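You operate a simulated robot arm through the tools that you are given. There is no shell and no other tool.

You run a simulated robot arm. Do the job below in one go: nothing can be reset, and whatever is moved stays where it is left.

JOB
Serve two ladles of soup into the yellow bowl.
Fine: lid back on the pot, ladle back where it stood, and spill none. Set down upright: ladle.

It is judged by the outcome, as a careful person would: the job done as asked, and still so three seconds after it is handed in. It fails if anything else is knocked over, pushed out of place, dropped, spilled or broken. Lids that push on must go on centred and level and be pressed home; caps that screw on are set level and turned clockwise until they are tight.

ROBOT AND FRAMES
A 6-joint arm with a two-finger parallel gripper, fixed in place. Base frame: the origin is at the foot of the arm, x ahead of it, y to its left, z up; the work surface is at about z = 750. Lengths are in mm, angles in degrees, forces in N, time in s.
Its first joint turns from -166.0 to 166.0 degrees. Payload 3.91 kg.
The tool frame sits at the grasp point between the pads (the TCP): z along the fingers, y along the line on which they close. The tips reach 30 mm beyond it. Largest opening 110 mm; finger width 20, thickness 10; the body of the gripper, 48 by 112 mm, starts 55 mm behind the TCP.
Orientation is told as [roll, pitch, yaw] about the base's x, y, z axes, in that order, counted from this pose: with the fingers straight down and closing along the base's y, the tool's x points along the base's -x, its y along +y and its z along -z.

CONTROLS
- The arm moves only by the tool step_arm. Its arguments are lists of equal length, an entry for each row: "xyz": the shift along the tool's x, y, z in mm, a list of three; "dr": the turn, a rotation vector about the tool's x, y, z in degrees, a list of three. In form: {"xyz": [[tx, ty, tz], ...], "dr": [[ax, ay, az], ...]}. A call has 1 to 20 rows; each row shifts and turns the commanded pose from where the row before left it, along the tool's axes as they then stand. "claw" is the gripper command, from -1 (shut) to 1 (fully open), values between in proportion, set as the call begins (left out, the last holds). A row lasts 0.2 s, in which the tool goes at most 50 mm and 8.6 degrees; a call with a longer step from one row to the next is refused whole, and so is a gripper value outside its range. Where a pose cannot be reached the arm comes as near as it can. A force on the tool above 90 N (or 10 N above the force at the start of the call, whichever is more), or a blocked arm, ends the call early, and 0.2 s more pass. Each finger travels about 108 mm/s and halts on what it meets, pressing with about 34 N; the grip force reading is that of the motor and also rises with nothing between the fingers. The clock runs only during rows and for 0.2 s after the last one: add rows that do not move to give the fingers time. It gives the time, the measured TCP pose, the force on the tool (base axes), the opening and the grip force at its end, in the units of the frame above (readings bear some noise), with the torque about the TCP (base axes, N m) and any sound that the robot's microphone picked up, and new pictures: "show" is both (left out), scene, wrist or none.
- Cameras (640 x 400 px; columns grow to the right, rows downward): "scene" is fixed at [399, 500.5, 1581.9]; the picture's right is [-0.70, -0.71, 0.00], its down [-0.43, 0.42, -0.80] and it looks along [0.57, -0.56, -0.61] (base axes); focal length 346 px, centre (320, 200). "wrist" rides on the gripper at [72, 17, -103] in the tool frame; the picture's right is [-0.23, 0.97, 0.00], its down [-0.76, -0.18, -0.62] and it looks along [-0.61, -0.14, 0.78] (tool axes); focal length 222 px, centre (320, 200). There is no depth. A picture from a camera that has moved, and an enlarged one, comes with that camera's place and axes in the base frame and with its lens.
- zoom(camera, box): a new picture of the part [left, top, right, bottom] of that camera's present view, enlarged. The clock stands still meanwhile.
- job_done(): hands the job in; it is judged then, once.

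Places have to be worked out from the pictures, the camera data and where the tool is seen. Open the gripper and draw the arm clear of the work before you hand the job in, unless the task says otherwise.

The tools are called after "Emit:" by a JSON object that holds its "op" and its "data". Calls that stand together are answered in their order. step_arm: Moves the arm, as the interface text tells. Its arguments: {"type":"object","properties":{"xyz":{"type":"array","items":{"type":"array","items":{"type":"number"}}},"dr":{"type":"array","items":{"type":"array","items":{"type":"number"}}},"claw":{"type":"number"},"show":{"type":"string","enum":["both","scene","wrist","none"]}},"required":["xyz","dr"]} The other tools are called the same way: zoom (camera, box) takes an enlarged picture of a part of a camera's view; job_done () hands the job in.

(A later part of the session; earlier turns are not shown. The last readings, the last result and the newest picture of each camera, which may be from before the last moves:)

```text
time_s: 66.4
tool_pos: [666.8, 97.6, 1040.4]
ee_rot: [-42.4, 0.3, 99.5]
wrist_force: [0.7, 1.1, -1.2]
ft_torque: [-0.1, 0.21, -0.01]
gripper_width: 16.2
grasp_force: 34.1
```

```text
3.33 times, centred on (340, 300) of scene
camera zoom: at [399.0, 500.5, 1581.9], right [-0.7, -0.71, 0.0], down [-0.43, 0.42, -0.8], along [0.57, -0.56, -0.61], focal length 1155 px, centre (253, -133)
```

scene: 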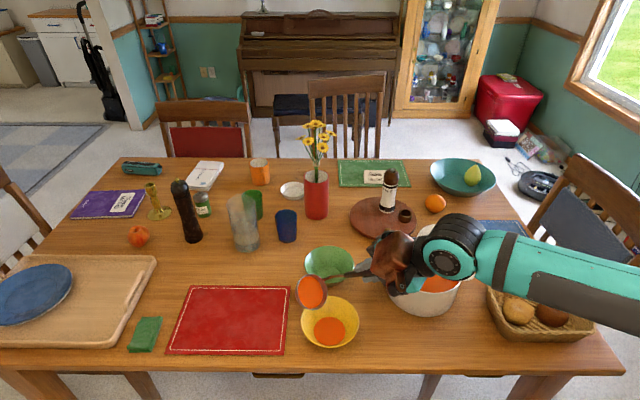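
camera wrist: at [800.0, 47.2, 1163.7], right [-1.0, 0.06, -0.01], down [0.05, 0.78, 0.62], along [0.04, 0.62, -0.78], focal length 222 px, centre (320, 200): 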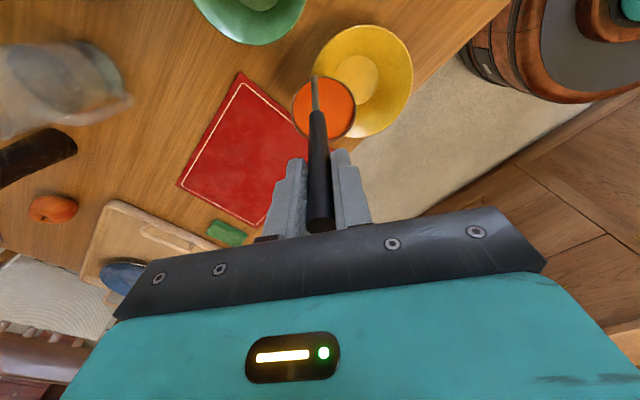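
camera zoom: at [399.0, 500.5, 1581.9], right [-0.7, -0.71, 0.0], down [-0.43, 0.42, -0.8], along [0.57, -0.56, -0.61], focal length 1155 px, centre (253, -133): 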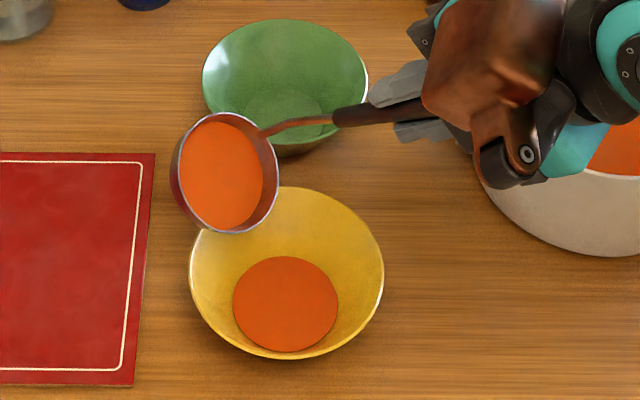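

Soup is landing in the yellow bowl. I tilt on to ~84° and hold to drain the ladle.

Emit:
{"op": "step_arm", "data": {"xyz": [[0, 10.1, -2.0], [0, 10.1, -2.0], [0, 10.1, -2.0], [0, 10.1, -2.0], [0, 10.1, -2.0], [0, 10.1, -2.0], [0, 10.1, -2.0], [0, 10.1, -2.0], [0, 10.1, -2.0], [0, 10.1, -2.0], [0, 10.1, -2.0], [0, 10.1, -2.0], [0, 10.1, -2.0], [0, 10.1, -2.0], [0, 0, 0], [0, 0, 0], [0, 0, 0], [0, 0, 0]], "dr": [[3, 0, 0], [3, 0, 0], [3, 0, 0], [3, 0, 0], [3, 0, 0], [3, 0, 0], [3, 0, 0], [3, 0, 0], [3, 0, 0], [3, 0, 0], [3, 0, 0], [3, 0, 0], [3, 0, 0], [3, 0, 0], [0, 0, 0], [0, 0, 0], [0, 0, 0], [0, 0, 0]]}}

Emit:
{"op": "zoom", "data": {"camera": "scene", "box": [280, 240, 400, 360]}}

Emit:
{"op": "zoom", "data": {"camera": "wrist", "box": [270, 0, 500, 170]}}

```text
time_s: 70.2
tool_pos: [582.6, 80.2, 936.1]
ee_rot: [-84.4, 0.3, 99.5]
wrist_force: [0.1, -0.3, -1.5]
ft_torque: [-0.08, 0.28, 0.02]
gripper_width: 16.6
grasp_force: 33.9
out of reach, approached as far as the arm can: row 9
camera wrist: at [491.5, -7.1, 927.7], right [-0.13, 0.2, -0.97], down [-0.72, 0.65, 0.23], along [0.68, 0.73, 0.06], focal length 222 px, centre (320, 200)
```

scene: 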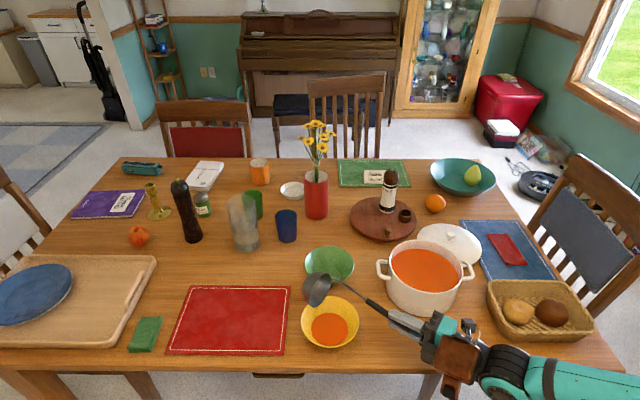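
wrist: 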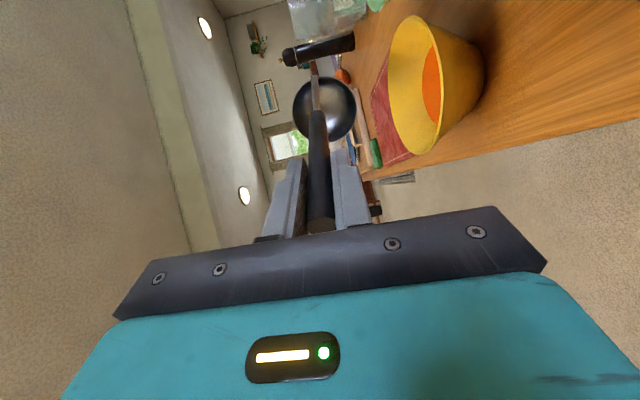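

```text
3.33 times, centred on (340, 300) of scene
camera zoom: at [399.0, 500.5, 1581.9], right [-0.7, -0.71, 0.0], down [-0.43, 0.42, -0.8], along [0.57, -0.56, -0.61], focal length 1155 px, centre (253, -133)
```

zoom: 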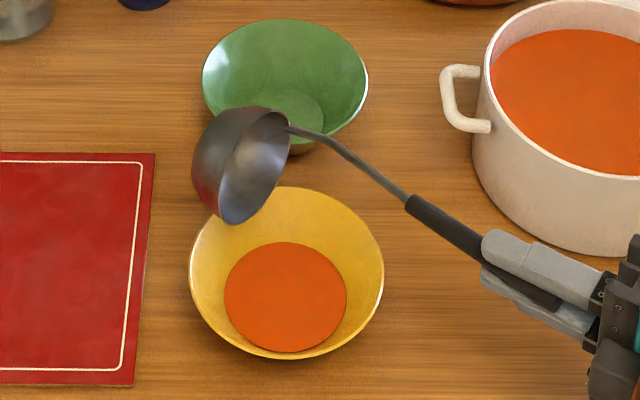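

```text
2.35 times, centred on (385, 85) of wrist
camera zoom: at [491.5, -7.1, 927.7], right [-0.13, 0.2, -0.97], down [-0.72, 0.65, 0.23], along [0.68, 0.73, 0.06], focal length 523 px, centre (167, 471)
```

zoom: 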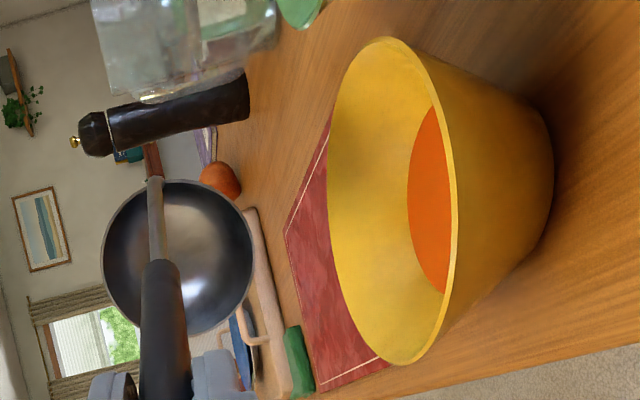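

First ladle fully poured, no spill seen. I hold briefly and un-tilt around the lip, then raise.

Emit:
{"op": "step_arm", "data": {"xyz": [[0, 0, 0], [0, 0, 0], [0, -26.3, 7.9], [0, -26.3, 7.9], [0, -26.3, 7.9], [0, -26.3, 7.9], [0, -26.3, 7.9], [0, -26.3, 7.9], [0, -26.3, 7.9], [0, -26.3, 7.9], [0, -26.3, 7.9], [0, -26.3, 7.9], [0, -13.3, 3.5], [0, 0, -20], [0, 0, -30], [0, 0, -20], [0, 0, 0]], "dr": [[0, 0, 0], [0, 0, 0], [-8, 0, 0], [-8, 0, 0], [-8, 0, 0], [-8, 0, 0], [-8, 0, 0], [-8, 0, 0], [-8, 0, 0], [-8, 0, 0], [-8, 0, 0], [-8, 0, 0], [-4, 0, 0], [0, 0, 0], [0, 0, 0], [0, 0, 0], [0, 0, 0]]}}

Emit:
{"op": "zoom", "data": {"camera": "scene", "box": [270, 220, 430, 360]}}

```text
time_s: 73.8
tool_pos: [805.4, 116.2, 1130.6]
ee_rot: [-0.3, 0.3, 99.5]
wrist_force: [-0.1, 0.2, -1.8]
ft_torque: [-0.01, 0.01, 0.0]
gripper_width: 16.8
grasp_force: 33.3
out of reach, approached as far as the arm can: row 4
camera wrist: at [800.6, 42.8, 1232.8], right [-1.0, 0.06, -0.01], down [0.05, 0.78, 0.62], along [0.04, 0.62, -0.78], focal length 222 px, centre (320, 200)
```

scene: 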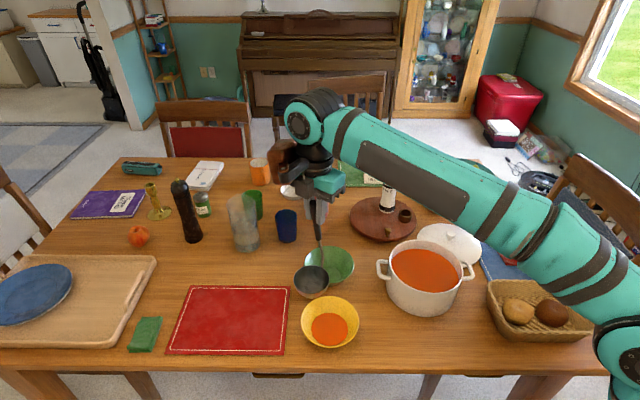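
wrist: 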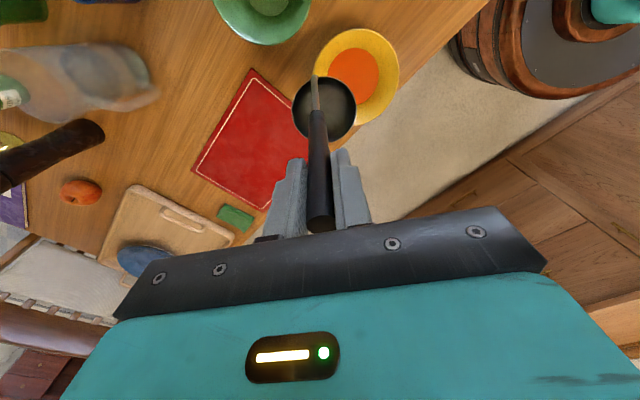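

```text
2.86 times, centred on (350, 290) of scene
camera zoom: at [399.0, 500.5, 1581.9], right [-0.7, -0.71, 0.0], down [-0.43, 0.42, -0.8], along [0.57, -0.56, -0.61], focal length 990 px, centre (234, -57)
```

zoom: 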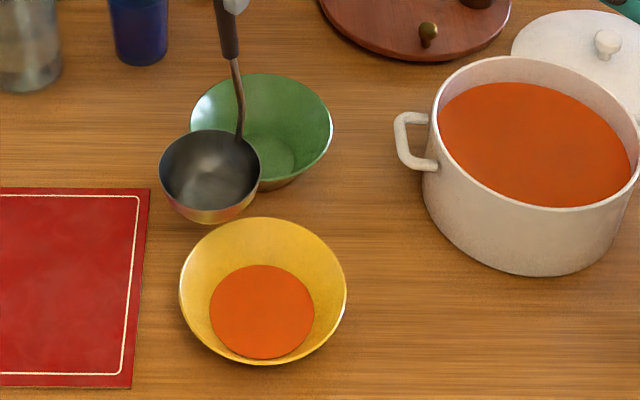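

Ladle is empty, pour was clean. I return above the pot centre for the second scoop.

Emit:
{"op": "step_arm", "data": {"xyz": [[27.65, 18.4, 0], [27.65, 18.4, 0], [27.65, 18.4, 0], [27.65, 18.4, 0], [27.65, 18.4, 0], [27.65, 18.4, 0], [27.65, 18.4, 0], [27.65, 18.4, 0], [27.65, 18.4, 0], [27.65, 18.4, 0], [0, 0, 0], [0, 0, 0]], "dr": [[0, 0, 0], [0, 0, 0], [0, 0, 0], [0, 0, 0], [0, 0, 0], [0, 0, 0], [0, 0, 0], [0, 0, 0], [0, 0, 0], [0, 0, 0], [0, 0, 0], [0, 0, 0]], "show": "wrist"}}

```text
time_s: 76.4
tool_pos: [669.8, -185.1, 1132.8]
ee_rot: [-0.4, 0.3, 99.6]
wrist_force: [0.4, -0.7, -1.0]
ft_torque: [-0.02, 0.03, 0.01]
gripper_width: 16.4
grasp_force: 34.3
camera wrist: at [664.5, -259.9, 1234.0], right [-1.0, 0.06, -0.01], down [0.05, 0.78, 0.62], along [0.04, 0.62, -0.78], focal length 222 px, centre (320, 200)
```

wrist: 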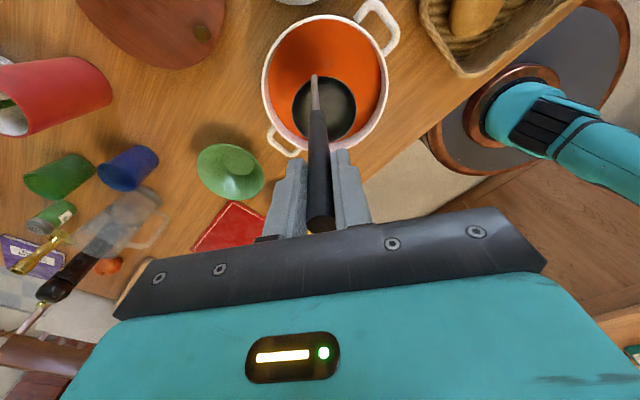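

Over the pot again. I lower to TCP z≈1004 (ladle rim ~812, below the slightly lower soup level) and pause.

Emit:
{"op": "step_arm", "data": {"xyz": [[0, 0, 12], [0, 0, 18], [0, 0, 18], [0, 0, 15], [0, 0, 10], [0, 0, 8], [0, 0, 7], [0, 0, 6], [0, 0, 6], [0, 0, 6], [0, 0, 6], [0, 0, 5], [0, 0, 4], [0, 0, 4], [0, 0, 3], [0, 0, 0], [0, 0, 0], [0, 0, 0]], "dr": [[0, 0, 0], [0, 0, 0], [0, 0, 0], [0, 0, 0], [0, 0, 0], [0, 0, 0], [0, 0, 0], [0, 0, 0], [0, 0, 0], [0, 0, 0], [0, 0, 0], [0, 0, 0], [0, 0, 0], [0, 0, 0], [0, 0, 0], [0, 0, 0], [0, 0, 0], [0, 0, 0]]}}

Emit:
{"op": "zoom", "data": {"camera": "wrist", "box": [220, 0, 460, 200]}}

```text
time_s: 80.2
tool_pos: [670.2, -187.4, 1001.8]
ee_rot: [-0.4, 0.3, 99.6]
wrist_force: [0.3, 1.2, -2.3]
ft_torque: [-0.04, 0.02, 0.01]
gripper_width: 16.3
grasp_force: 33.9
camera wrist: at [665.1, -260.2, 1104.7], right [-1.0, 0.06, -0.01], down [0.05, 0.78, 0.62], along [0.04, 0.62, -0.78], focal length 222 px, centre (320, 200)
```

scene: 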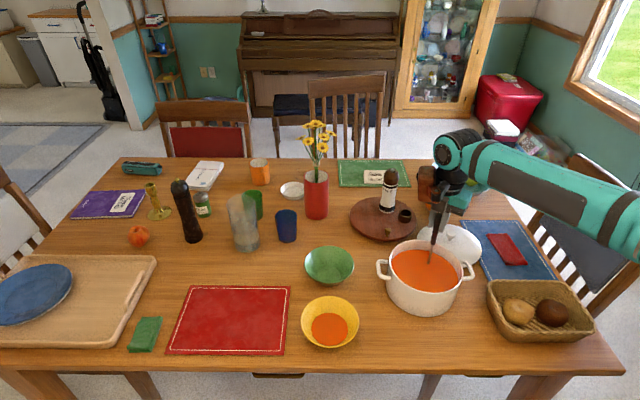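
wrist: 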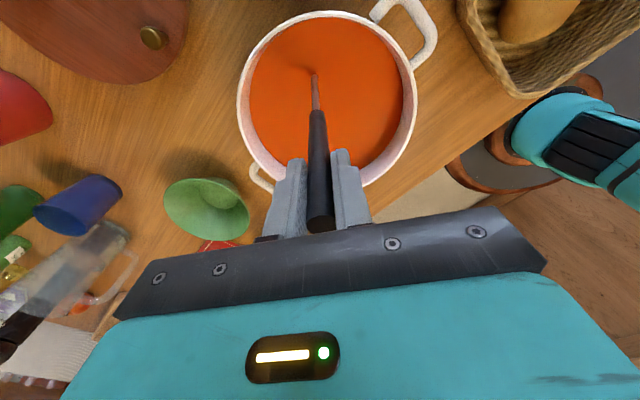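

```text
2.00 times, centred on (340, 100) of wrist
camera zoom: at [665.1, -260.2, 1104.7], right [-1.0, 0.06, -0.01], down [0.05, 0.78, 0.62], along [0.04, 0.62, -0.78], focal length 444 px, centre (280, 400)
```

zoom: 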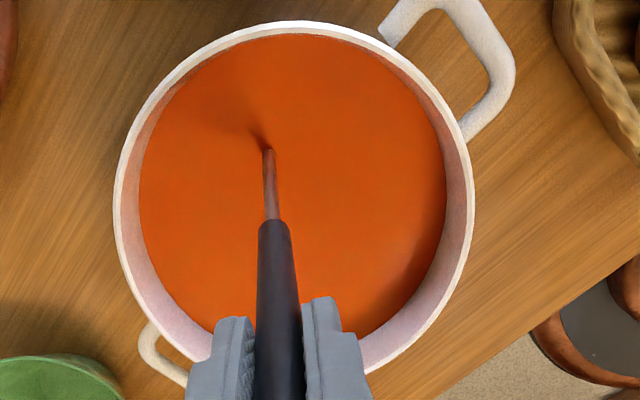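

Fully submerged. I raise it slowly out of the soup.

Emit:
{"op": "step_arm", "data": {"xyz": [[0, 0, -2], [0, 0, -3], [0, 0, -4], [0, 0, -4], [0, 0, -4], [0, 0, -4], [0, 0, -4], [0, 0, -4], [0, 0, -4], [0, 0, -3], [0, 0, -2], [0, 0, -1], [0, 0, 0], [0, 0, 0]], "dr": [[0, 0, 0], [0, 0, 0], [0, 0, 0], [0, 0, 0], [0, 0, 0], [0, 0, 0], [0, 0, 0], [0, 0, 0], [0, 0, 0], [0, 0, 0], [0, 0, 0], [0, 0, 0], [0, 0, 0], [0, 0, 0]], "show": "none"}}

Emit:
{"op": "step_arm", "data": {"xyz": [[0, 0, -2], [0, 0, -4], [0, 0, -6], [0, 0, -7], [0, 0, -8], [0, 0, -8], [0, 0, -8], [0, 0, -8], [0, 0, -8], [0, 0, -8], [0, 0, -7], [0, 0, -5], [0, 0, -3], [0, 0, -1], [0, 0, 0], [0, 0, 0], [0, 0, 0], [0, 0, 0]], "dr": [[0, 0, 0], [0, 0, 0], [0, 0, 0], [0, 0, 0], [0, 0, 0], [0, 0, 0], [0, 0, 0], [0, 0, 0], [0, 0, 0], [0, 0, 0], [0, 0, 0], [0, 0, 0], [0, 0, 0], [0, 0, 0], [0, 0, 0], [0, 0, 0], [0, 0, 0], [0, 0, 0]]}}

Emit:
{"op": "zoom", "data": {"camera": "scene", "box": [370, 190, 490, 320]}}

```text
time_s: 83.2
tool_pos: [669.4, -187.2, 1042.7]
ee_rot: [-0.3, 0.3, 99.4]
wrist_force: [0.0, 0.0, -1.8]
ft_torque: [-0.02, -0.02, 0.01]
gripper_width: 16.2
grasp_force: 33.6
```

```text
time_s: 87.0
tool_pos: [669.7, -185.8, 1124.0]
ee_rot: [-0.4, 0.3, 99.5]
wrist_force: [-0.4, -0.9, -1.8]
ft_torque: [-0.02, -0.03, 0.01]
gripper_width: 16.3
grasp_force: 33.6
camera wrist: at [664.4, -259.1, 1226.8], right [-1.0, 0.06, -0.01], down [0.05, 0.78, 0.62], along [0.04, 0.62, -0.78], focal length 222 px, centre (320, 200)
```

scene: 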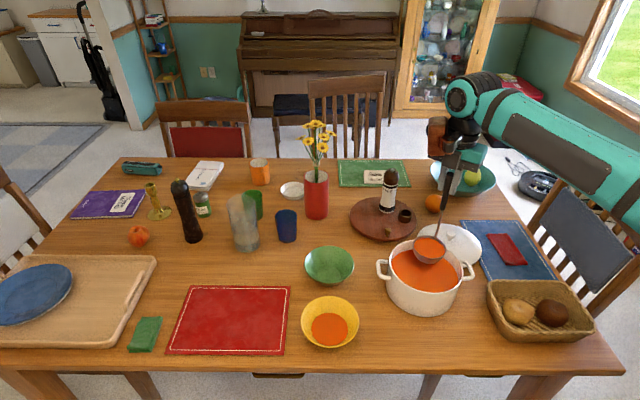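
wrist: 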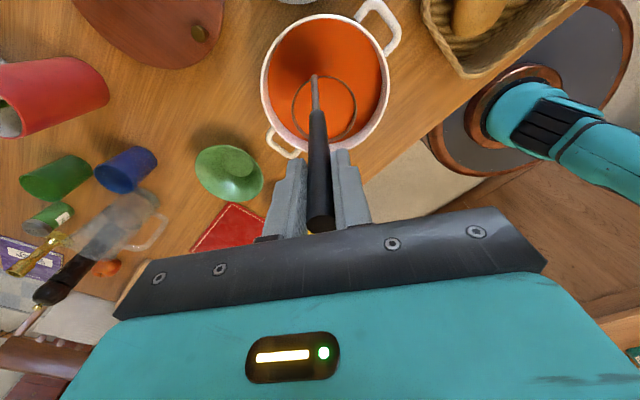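

```text
3.08 times, centred on (430, 255) of scene
camera zoom: at [399.0, 500.5, 1581.9], right [-0.7, -0.71, 0.0], down [-0.43, 0.42, -0.8], along [0.57, -0.56, -0.61], focal length 1066 px, centre (-18, 31)
```

zoom: 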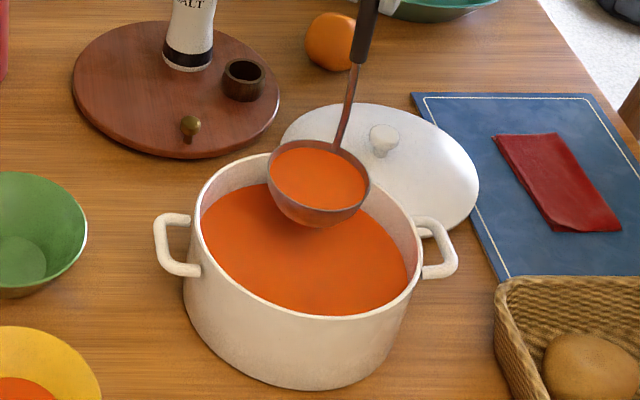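

Second full ladle, same freeboard. I repeat the gentle carry to the yellow bowl and the lowering.

Emit:
{"op": "step_arm", "data": {"xyz": [[-2.5, -1.6, 0], [-5.0, -3.3, 0], [-7.5, -4.9, 0], [-10.0, -6.6, 0], [-11.3, -7.4, 0], [-11.3, -7.4, 0], [-11.3, -7.4, 0], [-11.3, -7.4, 0], [-11.3, -7.4, 0], [-11.3, -7.4, 0], [-11.3, -7.4, 0], [-11.3, -7.4, 0], [-10.0, -6.6, 0], [-7.5, -4.9, 0], [-5.0, -3.3, 0], [-2.5, -1.6, 0], [0, 0, 0]], "dr": [[0, 0, 0], [0, 0, 0], [0, 0, 0], [0, 0, 0], [0, 0, 0], [0, 0, 0], [0, 0, 0], [0, 0, 0], [0, 0, 0], [0, 0, 0], [0, 0, 0], [0, 0, 0], [0, 0, 0], [0, 0, 0], [0, 0, 0], [0, 0, 0], [0, 0, 0]], "show": "none"}}

Emit:
{"op": "step_arm", "data": {"xyz": [[-2.5, -1.6, 0], [-5.0, -3.3, 0], [-7.5, -4.9, 0], [-10.0, -6.6, 0], [-11.3, -7.4, 0], [-11.3, -7.4, 0], [-11.3, -7.4, 0], [-11.3, -7.4, 0], [-11.3, -7.4, 0], [-11.3, -7.4, 0], [-11.3, -7.4, 0], [-11.3, -7.4, 0], [-10.0, -6.6, 0], [-7.5, -4.9, 0], [-5.0, -3.3, 0], [-2.5, -1.6, 0], [0, 0, 0]], "dr": [[0, 0, 0], [0, 0, 0], [0, 0, 0], [0, 0, 0], [0, 0, 0], [0, 0, 0], [0, 0, 0], [0, 0, 0], [0, 0, 0], [0, 0, 0], [0, 0, 0], [0, 0, 0], [0, 0, 0], [0, 0, 0], [0, 0, 0], [0, 0, 0], [0, 0, 0]], "show": "none"}}

Emit:
{"op": "step_arm", "data": {"xyz": [[0, 0, 2], [0, 0, 4], [0, 0, 7], [0, 0, 9], [0, 0, 9], [0, 0, 9], [0, 0, 9], [0, 0, 7], [0, 0, 4], [0, 0, 2], [0, 0, 1], [0, 0, 0], [0, 0, 0]], "dr": [[0, 0, 0], [0, 0, 0], [0, 0, 0], [0, 0, 0], [0, 0, 0], [0, 0, 0], [0, 0, 0], [0, 0, 0], [0, 0, 0], [0, 0, 0], [0, 0, 0], [0, 0, 0], [0, 0, 0]]}}

Emit:
{"op": "zoom", "data": {"camera": "scene", "box": [270, 220, 430, 360]}}

```text
time_s: 90.6
tool_pos: [736.5, -32.1, 1124.7]
ee_rot: [-0.4, 0.3, 99.6]
wrist_force: [-0.6, -0.5, -0.9]
ft_torque: [-0.04, 0.0, -0.02]
gripper_width: 16.4
grasp_force: 33.3
```

```text
time_s: 94.2
tool_pos: [805.2, 121.7, 1124.5]
ee_rot: [-0.3, 0.3, 99.5]
wrist_force: [-0.5, -0.3, -2.8]
ft_torque: [-0.02, -0.03, 0.02]
gripper_width: 16.5
grasp_force: 34.3
```

```text
time_s: 97.0
tool_pos: [803.8, 121.0, 1061.4]
ee_rot: [-0.3, 0.3, 99.5]
wrist_force: [-1.1, -1.1, -1.1]
ft_torque: [-0.01, 0.01, 0.0]
gripper_width: 16.6
grasp_force: 34.2
camera wrist: at [799.4, 48.0, 1163.4], right [-1.0, 0.06, -0.01], down [0.05, 0.78, 0.62], along [0.04, 0.62, -0.78], focal length 222 px, centre (320, 200)
```

scene: 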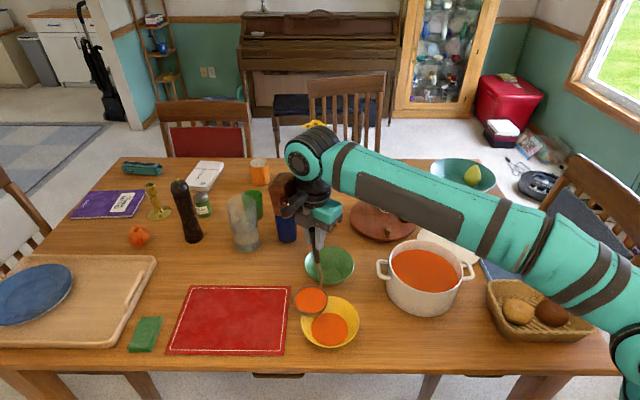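
wrist: 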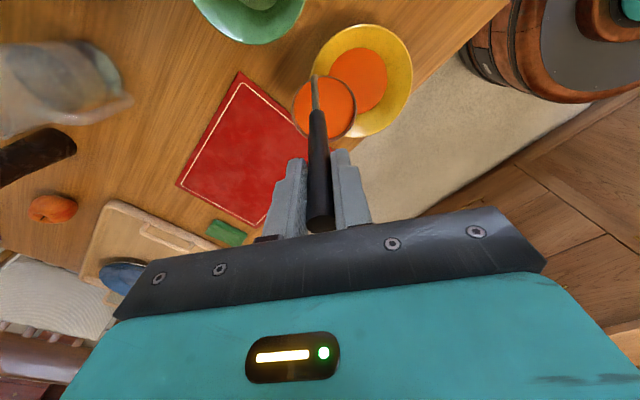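

```text
2.86 times, centred on (350, 290) of scene
camera zoom: at [399.0, 500.5, 1581.9], right [-0.7, -0.71, 0.0], down [-0.43, 0.42, -0.8], along [0.57, -0.56, -0.61], focal length 990 px, centre (234, -57)
```

zoom: 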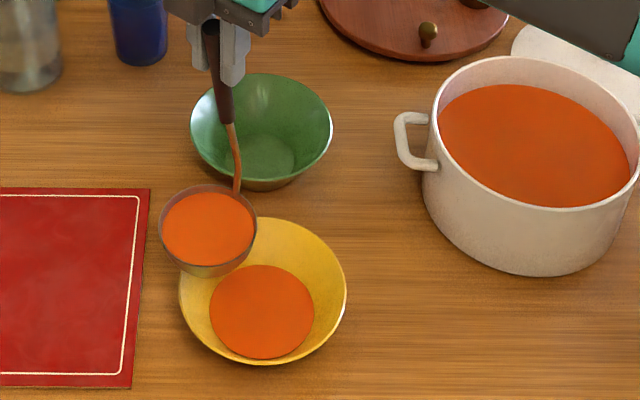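

Same pose as before with a full ladle. I pour the second ladle with the same slow tilt about the lip.

Emit:
{"op": "step_arm", "data": {"xyz": [[0, 10.1, -2.0], [0, 10.1, -2.0], [0, 10.1, -2.0], [0, 10.1, -2.0], [0, 10.1, -2.0], [0, 10.1, -2.0], [0, 10.1, -2.0], [0, 10.1, -2.0], [0, 10.1, -2.0], [0, 10.1, -2.0], [0, 10.1, -2.0], [0, 10.1, -2.0], [0, 10.1, -2.0], [0, 10.1, -2.0]], "dr": [[3, 0, 0], [3, 0, 0], [3, 0, 0], [3, 0, 0], [3, 0, 0], [3, 0, 0], [3, 0, 0], [3, 0, 0], [3, 0, 0], [3, 0, 0], [3, 0, 0], [3, 0, 0], [3, 0, 0], [3, 0, 0]], "show": "none"}}

Emit:
{"op": "step_arm", "data": {"xyz": [[0, 10.1, -2.0], [0, 10.1, -2.0], [0, 10.1, -2.0], [0, 10.1, -2.0], [0, 10.1, -2.0], [0, 10.1, -2.0], [0, 10.1, -2.0], [0, 10.1, -2.0], [0, 10.1, -2.0], [0, 10.1, -2.0], [0, 10.1, -2.0], [0, 10.1, -2.0], [0, 10.1, -2.0], [0, 10.1, -2.0], [0, 0, 0], [0, 0, 0], [0, 0, 0], [0, 0, 0], [0, 0, 0], [0, 0, 0]], "dr": [[3, 0, 0], [3, 0, 0], [3, 0, 0], [3, 0, 0], [3, 0, 0], [3, 0, 0], [3, 0, 0], [3, 0, 0], [3, 0, 0], [3, 0, 0], [3, 0, 0], [3, 0, 0], [3, 0, 0], [3, 0, 0], [0, 0, 0], [0, 0, 0], [0, 0, 0], [0, 0, 0], [0, 0, 0], [0, 0, 0]]}}

Emit:
{"op": "zoom", "data": {"camera": "scene", "box": [280, 240, 400, 360]}}

Emit:
{"op": "zoom", "data": {"camera": "wrist", "box": [270, 0, 500, 170]}}

```text
time_s: 100.0
tool_pos: [666.3, 98.1, 1040.5]
ee_rot: [-42.4, 0.3, 99.5]
wrist_force: [-0.9, 0.4, -1.9]
ft_torque: [-0.05, 0.18, 0.04]
gripper_width: 16.4
grasp_force: 33.7
```

```text
time_s: 104.2
tool_pos: [578.9, 83.6, 931.7]
ee_rot: [-84.4, 0.3, 99.6]
wrist_force: [-0.5, -0.6, -2.0]
ft_torque: [-0.1, 0.3, -0.01]
gripper_width: 16.4
grasp_force: 34.1
camera wrist: at [488.5, -5.3, 923.8], right [-0.13, 0.2, -0.97], down [-0.72, 0.65, 0.23], along [0.68, 0.73, 0.06], focal length 222 px, centre (320, 200)
```

scene: 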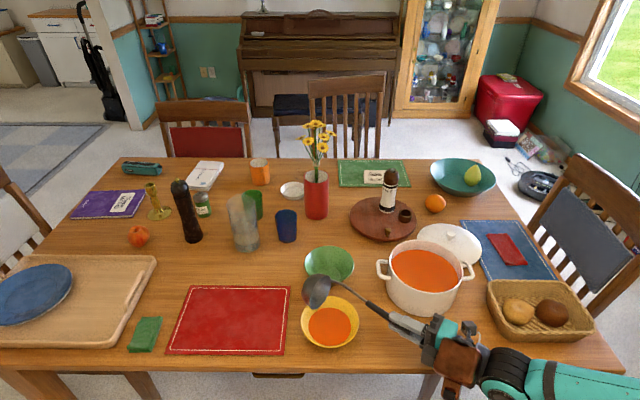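
wrist: 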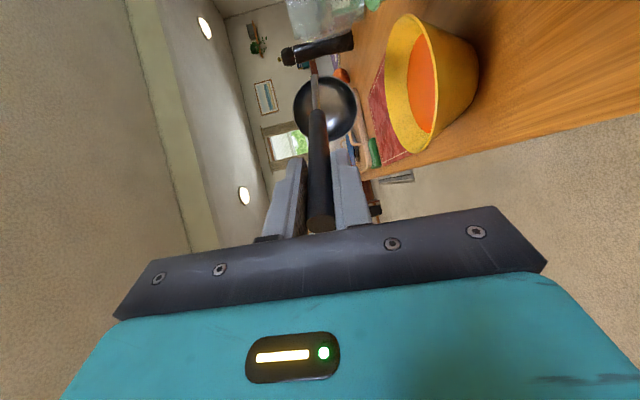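

```text
3.33 times, centred on (340, 300) of scene
camera zoom: at [399.0, 500.5, 1581.9], right [-0.7, -0.71, 0.0], down [-0.43, 0.42, -0.8], along [0.57, -0.56, -0.61], focal length 1155 px, centre (253, -133)
```

zoom: 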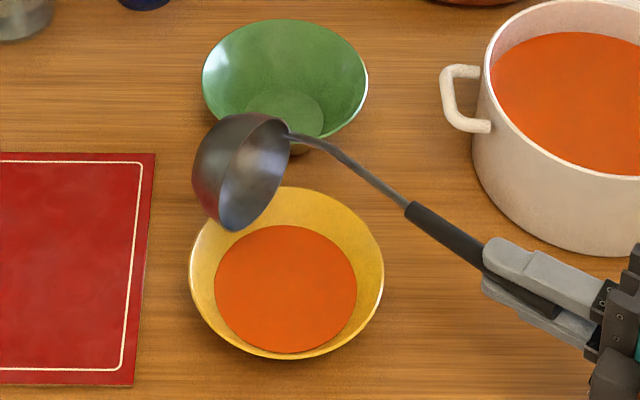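

```text
2.35 times, centred on (385, 85) of wrist
camera zoom: at [488.5, -5.3, 923.8], right [-0.13, 0.2, -0.97], down [-0.72, 0.65, 0.23], along [0.68, 0.73, 0.06], focal length 523 px, centre (167, 471)
```

zoom: 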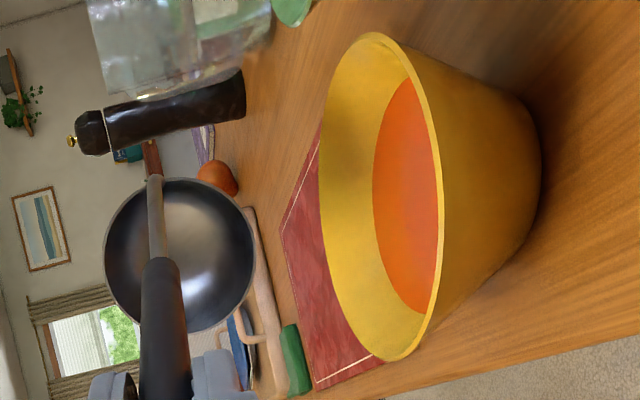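

Two ladles are in the yellow bowl with no spill. I hold, un-tilt around the lip, and raise.

Emit:
{"op": "step_arm", "data": {"xyz": [[0, 0, 0], [0, 0, 0], [0, 0, 0], [0, -26.3, 7.9], [0, -26.3, 7.9], [0, -26.3, 7.9], [0, -26.3, 7.9], [0, -26.3, 7.9], [0, -26.3, 7.9], [0, -26.3, 7.9], [0, -26.3, 7.9], [0, -26.3, 7.9], [0, -26.3, 7.9], [0, -13.3, 3.5], [0, 0, -25], [0, 0, -35], [0, 0, -25], [0, 0, 0]], "dr": [[0, 0, 0], [0, 0, 0], [0, 0, 0], [-8, 0, 0], [-8, 0, 0], [-8, 0, 0], [-8, 0, 0], [-8, 0, 0], [-8, 0, 0], [-8, 0, 0], [-8, 0, 0], [-8, 0, 0], [-8, 0, 0], [-4, 0, 0], [0, 0, 0], [0, 0, 0], [0, 0, 0], [0, 0, 0]]}}

Emit:
{"op": "zoom", "data": {"camera": "scene", "box": [270, 220, 430, 360]}}

Emit:
{"op": "zoom", "data": {"camera": "wrist", "box": [220, 0, 460, 240]}}

```text
time_s: 108.0
tool_pos: [802.0, 119.7, 1143.1]
ee_rot: [-0.4, 0.3, 99.4]
wrist_force: [0.0, -0.6, -2.3]
ft_torque: [-0.03, 0.0, 0.02]
gripper_width: 16.4
grasp_force: 34.1
out of reach, approached as far as the arm can: row 5
camera wrist: at [797.9, 46.7, 1245.1], right [-1.0, 0.06, -0.01], down [0.05, 0.78, 0.62], along [0.04, 0.62, -0.78], focal length 222 px, centre (320, 200)
```

scene: 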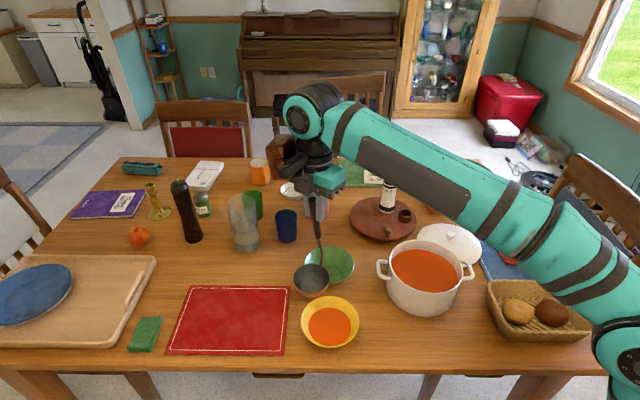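
wrist: 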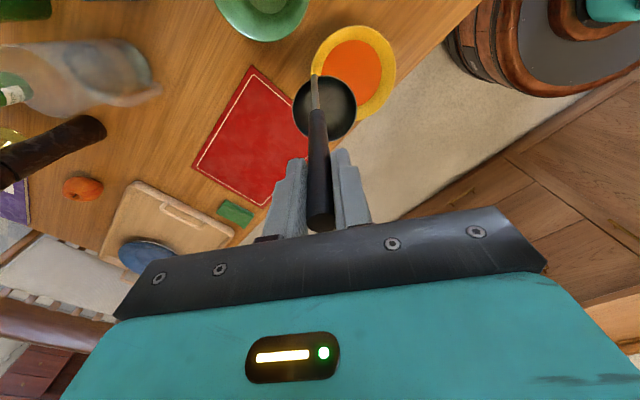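

```text
2.86 times, centred on (350, 290) of scene
camera zoom: at [399.0, 500.5, 1581.9], right [-0.7, -0.71, 0.0], down [-0.43, 0.42, -0.8], along [0.57, -0.56, -0.61], focal length 990 px, centre (234, -57)
```

zoom: 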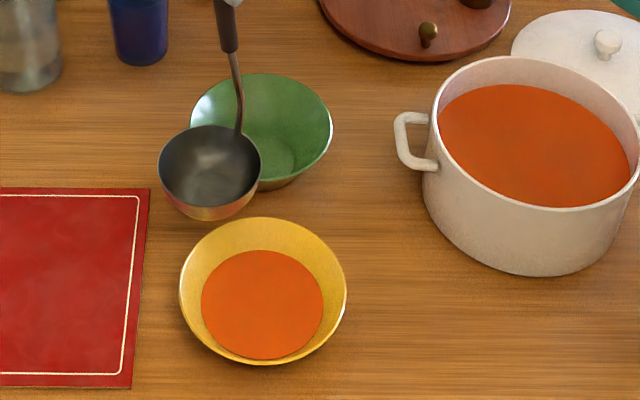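

```text
1.67 times, centred on (340, 120) of wrist
camera zoom: at [797.9, 46.7, 1245.1], right [-1.0, 0.06, -0.01], down [0.05, 0.78, 0.62], along [0.04, 0.62, -0.78], focal length 370 px, centre (287, 333)
```

zoom: 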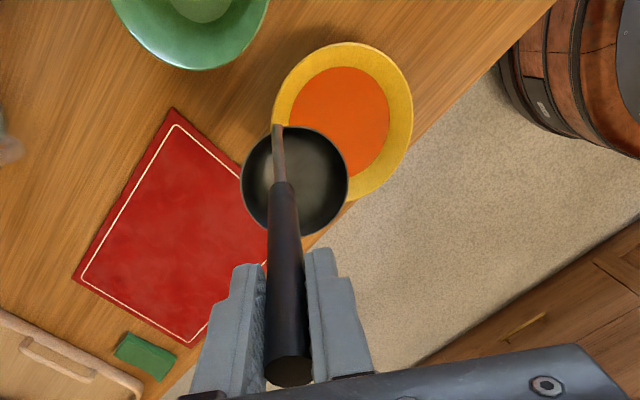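

Ladle is empty and still held rigidly. I carry it back over its original spot and yaw back to 48°.

Emit:
{"op": "step_arm", "data": {"xyz": [[12.7, 30.5, 0], [12.7, 30.5, 0], [12.7, 30.5, 0], [12.7, 30.5, 0], [12.7, 30.5, 0], [12.7, 30.5, 0], [12.7, 30.5, 0], [12.7, 30.5, 0], [12.7, 30.5, 0], [12.7, 30.5, 0], [0, 0, 0], [0, 0, 0], [0, 0, 0], [0, 0, 0], [0, 0, 0], [0, 0, 0], [0, 0, 0], [0, 0, 0], [0, 0, 0]], "dr": [[0, 0, 0], [0, 0, 0], [0, 0, 0], [0, 0, 0], [0, 0, 0], [0, 0, 0], [0, 0, 0], [0, 0, 0], [0, 0, 0], [0, 0, 0], [0, 0, 7.36], [0, 0, 7.36], [0, 0, 7.36], [0, 0, 7.36], [0, 0, 7.36], [0, 0, 7.36], [0, 0, 7.36], [0, 0, 0], [0, 0, 0]]}}

Emit:
{"op": "step_arm", "data": {"xyz": [[0, 0, 0]], "dr": [[0, 0, 0]], "show": "none"}}

Emit:
{"op": "step_arm", "data": {"xyz": [[0, 0, 0]], "dr": [[0, 0, 0]], "show": "none"}}

```text
time_s: 112.0
tool_pos: [522.3, -56.4, 1141.3]
ee_rot: [-0.5, -0.1, 48.0]
wrist_force: [0.3, 0.7, -2.1]
ft_torque: [-0.01, -0.02, 0.01]
gripper_width: 16.4
grasp_force: 34.1
camera wrist: at [461.2, -97.7, 1243.4], right [-0.57, 0.82, -0.01], down [0.64, 0.45, 0.63], along [0.52, 0.35, -0.78], focal length 222 px, centre (320, 200)
```

scene: 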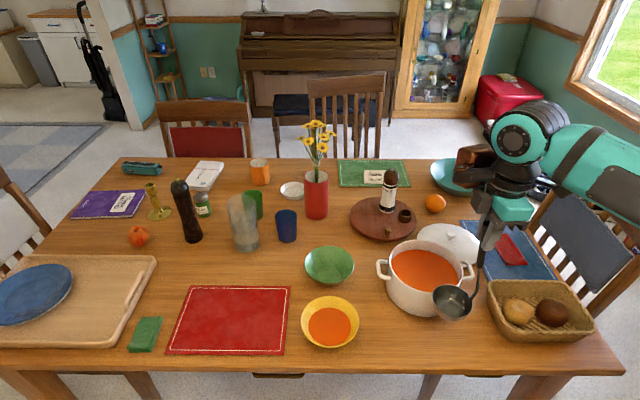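
wrist: 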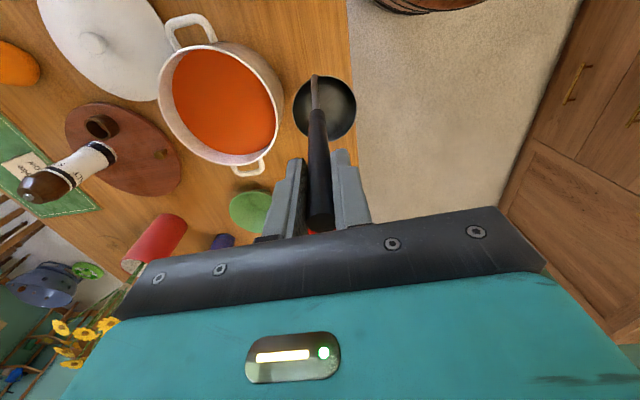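

```text
time_s: 112.4
tool_pos: [521.8, -55.9, 1141.0]
ee_rot: [-0.4, -0.2, 48.0]
wrist_force: [-0.4, -0.5, -1.3]
ft_torque: [0.02, -0.01, 0.02]
gripper_width: 16.5
grasp_force: 33.7
```

```text
time_s: 112.8
tool_pos: [523.0, -55.5, 1140.5]
ee_rot: [-0.4, -0.1, 48.0]
wrist_force: [-0.5, 0.6, -1.4]
ft_torque: [0.0, 0.0, -0.01]
gripper_width: 16.1
grasp_force: 34.3
```

Position matches the original within a millimetre. I descend to just above the table (z≈992).

Emit:
{"op": "step_arm", "data": {"xyz": [[-0.3, -0.5, 15], [0, 0, 25], [0, 0, 30], [0, 0, 30], [0, 0, 22], [0, 0, 12], [0, 0, 6], [0, 0, 4], [0, 0, 2], [0, 0, 0]], "dr": [[0, 0, 0], [0, 0, 0], [0, 0, 0], [0, 0, 0], [0, 0, 0], [0, 0, 0], [0, 0, 0], [0, 0, 0], [0, 0, 0], [0, 0, 0]]}}

Emit:
{"op": "zoom", "data": {"camera": "scene", "box": [400, 230, 520, 370]}}

```text
time_s: 115.0
tool_pos: [524.2, -56.5, 995.6]
ee_rot: [-0.4, -0.1, 48.0]
wrist_force: [0.0, 0.4, -1.3]
ft_torque: [0.0, 0.01, 0.0]
gripper_width: 16.6
grasp_force: 33.5
camera wrist: at [463.1, -98.3, 1097.1], right [-0.57, 0.82, -0.01], down [0.64, 0.45, 0.63], along [0.52, 0.35, -0.78], focal length 222 px, centre (320, 200)
```

scene: 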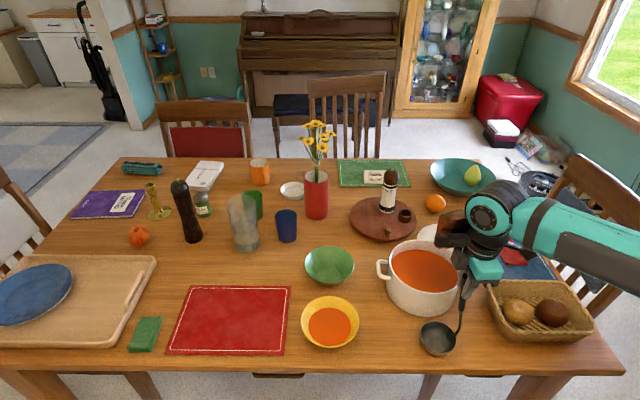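
wrist: 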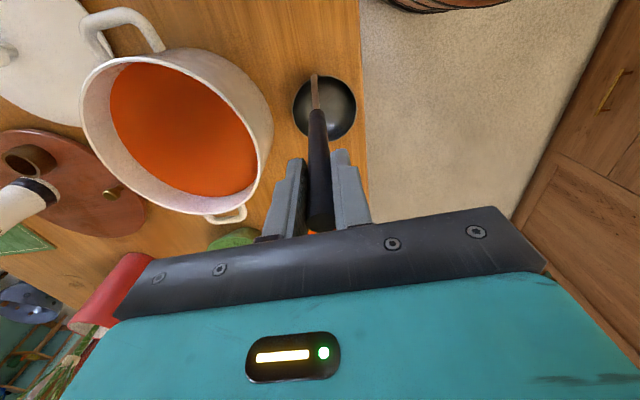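

```text
2.86 times, centred on (460, 300) of scene
camera zoom: at [399.0, 500.5, 1581.9], right [-0.7, -0.71, 0.0], down [-0.43, 0.42, -0.8], along [0.57, -0.56, -0.61], focal length 990 px, centre (-80, -86)
```

zoom: 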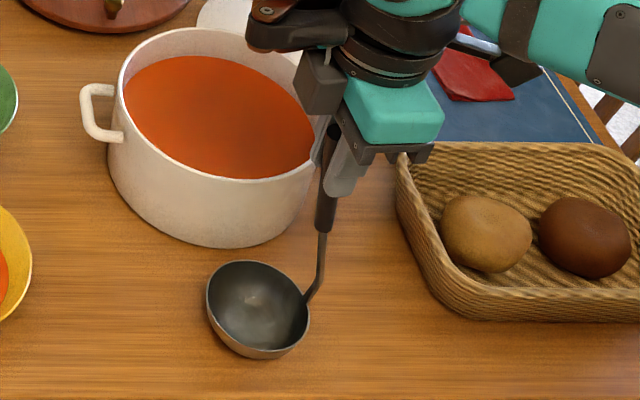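

About 9 mm above the table. I lower in small steps, checking force.

Emit:
{"op": "step_arm", "data": {"xyz": [[0.3, 0, 2], [0, 0, 2], [0, 0, 2], [0, 0, 0]], "dr": [[0, 0, 0], [0, 0, 0], [0, 0, 0], [0, 0, 0]], "show": "none"}}

Emit:
{"op": "step_arm", "data": {"xyz": [[0, 0, 1], [0, 0, 1], [0, 0, 0]], "dr": [[0, 0, 0], [0, 0, 0], [0, 0, 0]], "show": "none"}}

```text
time_s: 116.0
tool_pos: [523.8, -57.8, 989.3]
ee_rot: [-0.6, -0.2, 48.0]
wrist_force: [-0.6, -2.2, 12.1]
ft_torque: [-0.04, 0.1, -0.01]
gripper_width: 16.5
grasp_force: 34.0
```

```text
time_s: 116.8
tool_pos: [523.0, -57.0, 987.7]
ee_rot: [-0.5, -0.2, 47.9]
wrist_force: [0.0, -2.3, 29.7]
ft_torque: [0.06, -0.15, -0.01]
gripper_width: 16.5
grasp_force: 34.0
```

Contact with the table (30 N). I relieve the load.

Emit:
{"op": "step_arm", "data": {"xyz": [[0, 0, -1], [0, 0, -0.8], [0, 0, 0]], "dr": [[0, 0, 0], [0, 0, 0], [0, 0, 0]], "show": "none"}}

Emit:
{"op": "zoom", "data": {"camera": "scene", "box": [400, 230, 520, 370]}}

Emit:
{"op": "zoom", "data": {"camera": "wrist", "box": [220, 60, 440, 240]}}

```text
time_s: 117.6
tool_pos: [522.9, -56.8, 989.3]
ee_rot: [-0.4, -0.1, 48.0]
wrist_force: [0.6, 0.7, -1.7]
ft_torque: [-0.04, 0.02, 0.03]
gripper_width: 16.2
grasp_force: 34.0
```

```text
2.86 times, centred on (460, 300) of scene
camera zoom: at [399.0, 500.5, 1581.9], right [-0.7, -0.71, 0.0], down [-0.43, 0.42, -0.8], along [0.57, -0.56, -0.61], focal length 990 px, centre (-80, -86)
```

zoom: 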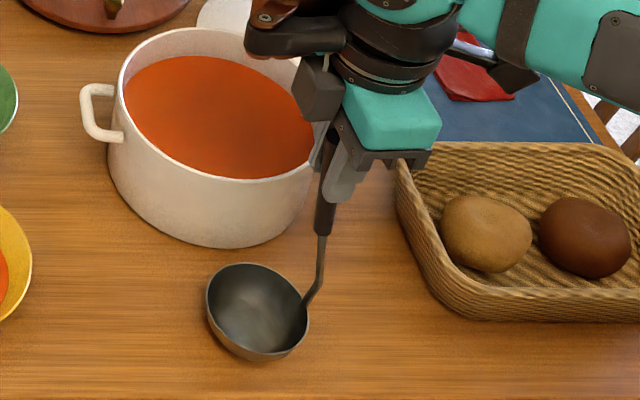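

```text
2.22 times, centred on (330, 150) of wrist
camera zoom: at [462.9, -98.6, 1090.8], right [-0.57, 0.82, -0.01], down [0.64, 0.45, 0.63], along [0.52, 0.35, -0.78], focal length 494 px, centre (298, 311)
```

zoom: 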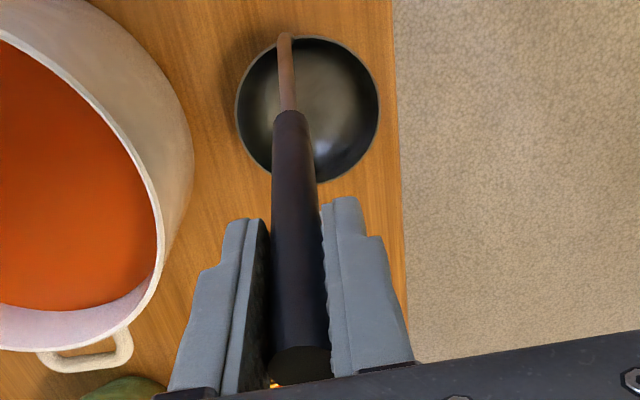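

Ladle is in its original place within 1–2 mm. I lower 0.8 mm for light contact, then open the fingers partly.

Emit:
{"op": "step_arm", "data": {"xyz": [[0, 0, 0.7], [0, 0, 0]], "dr": [[0, 0, 0], [0, 0, 0]], "show": "none"}}

Emit:
{"op": "step_arm", "data": {"xyz": [[0, 0, 0], [0, 0, 0], [0, 0, 0], [0, 0, 0]], "dr": [[0, 0, 0], [0, 0, 0], [0, 0, 0], [0, 0, 0]], "claw": 0.2}}

Emit:
{"op": "zoom", "data": {"camera": "scene", "box": [400, 230, 520, 370]}}

Emit:
{"op": "zoom", "data": {"camera": "wrist", "box": [220, 60, 440, 240]}}

```text
time_s: 118.2
tool_pos: [523.6, -57.6, 989.1]
ee_rot: [-0.4, -0.1, 48.0]
wrist_force: [-0.4, 0.1, -2.3]
ft_torque: [-0.02, 0.04, -0.01]
gripper_width: 16.4
grasp_force: 34.5
```

```text
time_s: 119.2
tool_pos: [524.3, -56.7, 988.5]
ee_rot: [-0.4, 0.0, 48.0]
wrist_force: [-0.4, 0.1, -0.4]
ft_torque: [0.0, -0.01, 0.0]
gripper_width: 66.0
grasp_force: 0.0
camera wrist: at [462.9, -98.7, 1090.6], right [-0.57, 0.82, -0.01], down [0.64, 0.45, 0.63], along [0.52, 0.35, -0.78], focal length 222 px, centre (320, 200)
```

scene: 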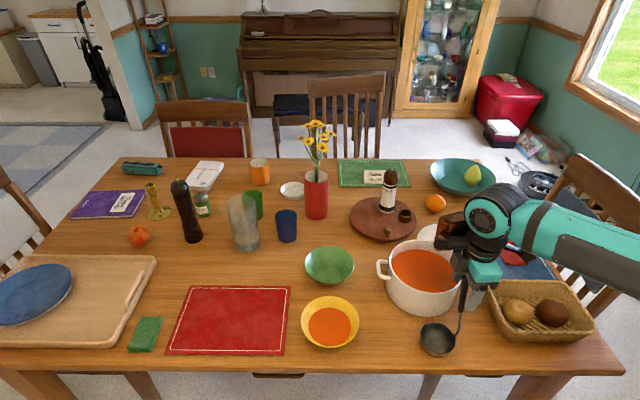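
wrist: 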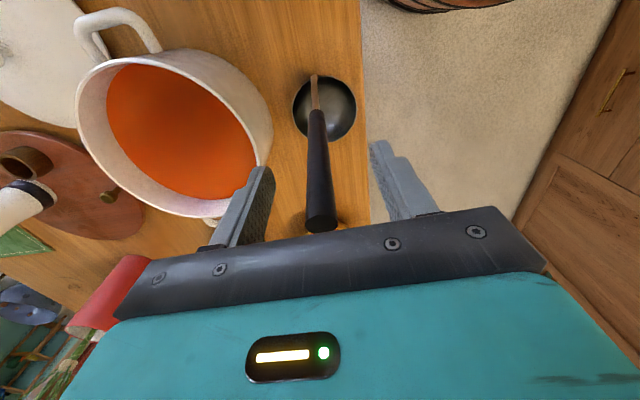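

```text
2.86 times, centred on (460, 300) of scene
camera zoom: at [399.0, 500.5, 1581.9], right [-0.7, -0.71, 0.0], down [-0.43, 0.42, -0.8], along [0.57, -0.56, -0.61], focal length 990 px, centre (-80, -86)
```

zoom: 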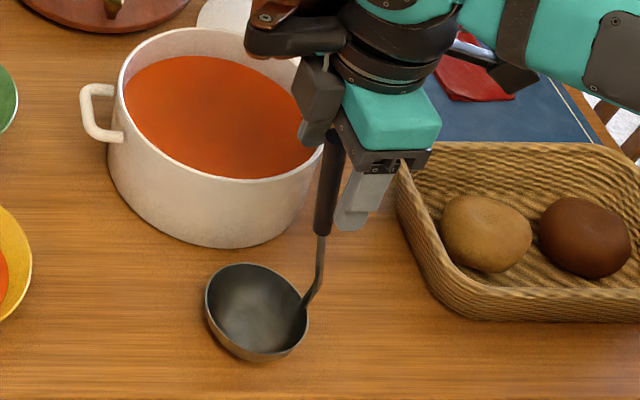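

```text
2.22 times, centred on (330, 150) of wrist
camera zoom: at [462.9, -98.7, 1090.6], right [-0.57, 0.82, -0.01], down [0.64, 0.45, 0.63], along [0.52, 0.35, -0.78], focal length 494 px, centre (298, 311)
```

zoom: 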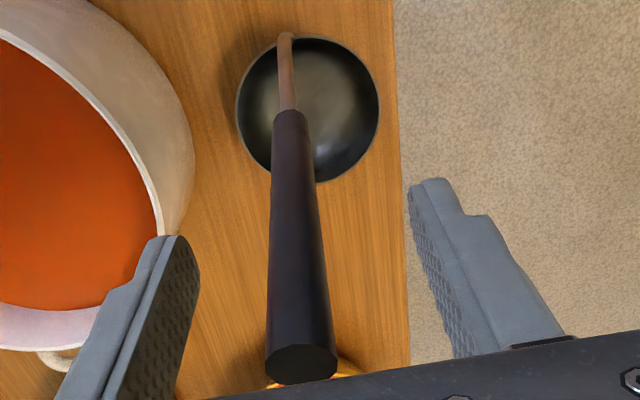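

Ladle stands freely and upright. I rise straight up, rotate back to yaw 0 and go above the lid knob.

Emit:
{"op": "step_arm", "data": {"xyz": [[0, 0, -10], [0, 0, -30], [0, 0, -40], [0, 0, -40], [0, 0, -10], [0, 0, 0], [0, 0, 0], [0, 0, 0], [0, 0, 0], [0, 0, 0], [0, 0, 0], [0, 0, 0]], "dr": [[0, 0, 0], [0, 0, 0], [0, 0, 0], [0, 0, 0], [0, 0, 0], [0, 0, 8], [0, 0, 8], [0, 0, 8], [0, 0, 8], [0, 0, 8], [0, 0, 8], [0, 0, 0]], "show": "none"}}

Emit:
{"op": "step_arm", "data": {"xyz": [[-17.1, -33.1, 0], [-17.1, -33.1, 0], [-17.1, -33.1, 0], [-17.1, -33.1, 0], [-17.1, -33.1, 0], [-17.1, -33.1, 0], [-17.1, -33.1, 0], [-17.1, -33.1, 0], [-17.1, -33.1, 0], [-17.1, -33.1, 0], [0, 0, 40], [0, 0, 40], [0, 0, 40], [0, 0, 40], [0, 0, 30], [0, 0, 10], [0, 0, 0]], "dr": [[0, 0, 0], [0, 0, 0], [0, 0, 0], [0, 0, 0], [0, 0, 0], [0, 0, 0], [0, 0, 0], [0, 0, 0], [0, 0, 0], [0, 0, 0], [0, 0, 0], [0, 0, 0], [0, 0, 0], [0, 0, 0], [0, 0, 0], [0, 0, 0], [0, 0, 0]]}}

Emit:
{"op": "zoom", "data": {"camera": "wrist", "box": [220, 80, 420, 240]}}

Emit:
{"op": "zoom", "data": {"camera": "scene", "box": [370, 170, 530, 290]}}

```text
time_s: 121.8
tool_pos: [522.8, -56.8, 1117.4]
ee_rot: [-0.2, -0.3, -0.2]
wrist_force: [0.0, -0.1, -0.7]
ft_torque: [-0.01, 0.01, -0.01]
gripper_width: 66.1
grasp_force: 0.1
```

```text
time_s: 125.4
tool_pos: [695.1, -387.0, 920.7]
ee_rot: [-0.1, -0.4, 0.0]
wrist_force: [0.4, 0.4, 0.4]
ft_torque: [-0.01, 0.02, -0.02]
gripper_width: 66.2
grasp_force: 0.0
camera wrist: at [623.3, -370.5, 1021.7], right [0.23, 0.97, 0.0], down [0.76, -0.18, 0.63], along [0.61, -0.14, -0.78], focal length 222 px, centre (320, 200)
```

scene: 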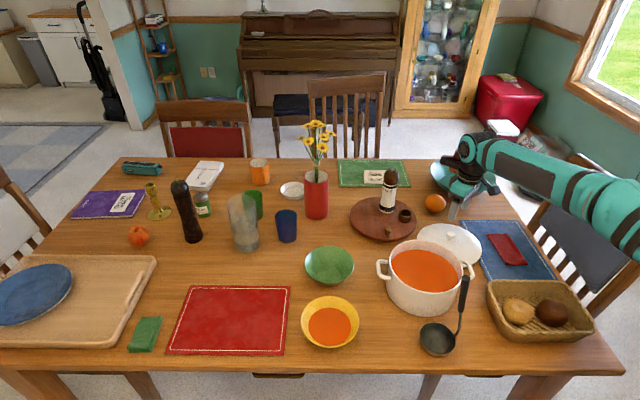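
wrist: 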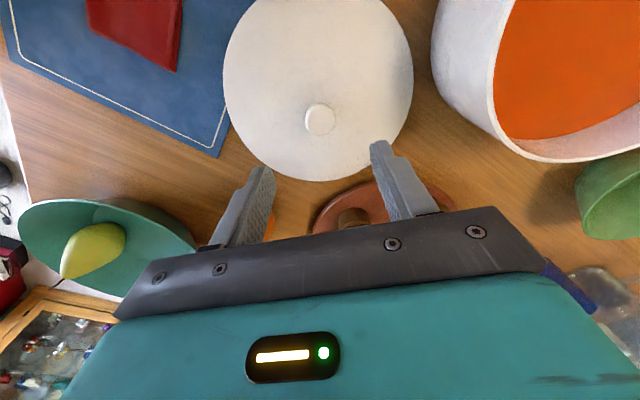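

```text
2.50 times, centred on (320, 160) of wrist
camera zoom: at [623.3, -370.5, 1021.7], right [0.23, 0.97, 0.0], down [0.76, -0.18, 0.63], along [0.61, -0.14, -0.78], focal length 555 px, centre (320, 300)
```

zoom: 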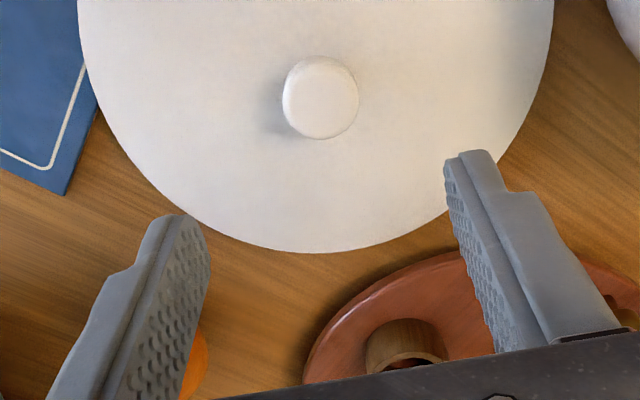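

```text
3.33 times, centred on (450, 230) of scene
camera zoom: at [399.0, 500.5, 1581.9], right [-0.7, -0.71, 0.0], down [-0.43, 0.42, -0.8], along [0.57, -0.56, -0.61], focal length 1155 px, centre (-113, 100)
```

zoom: 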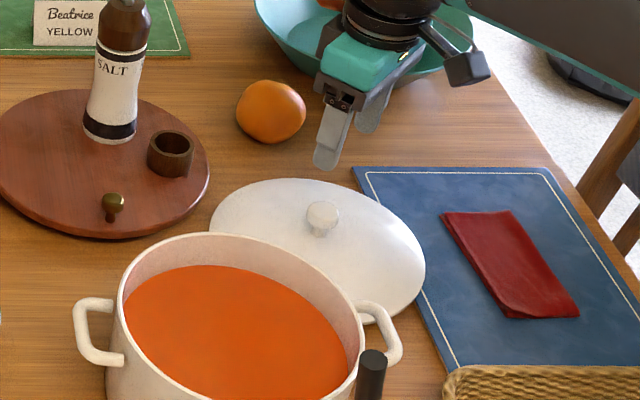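

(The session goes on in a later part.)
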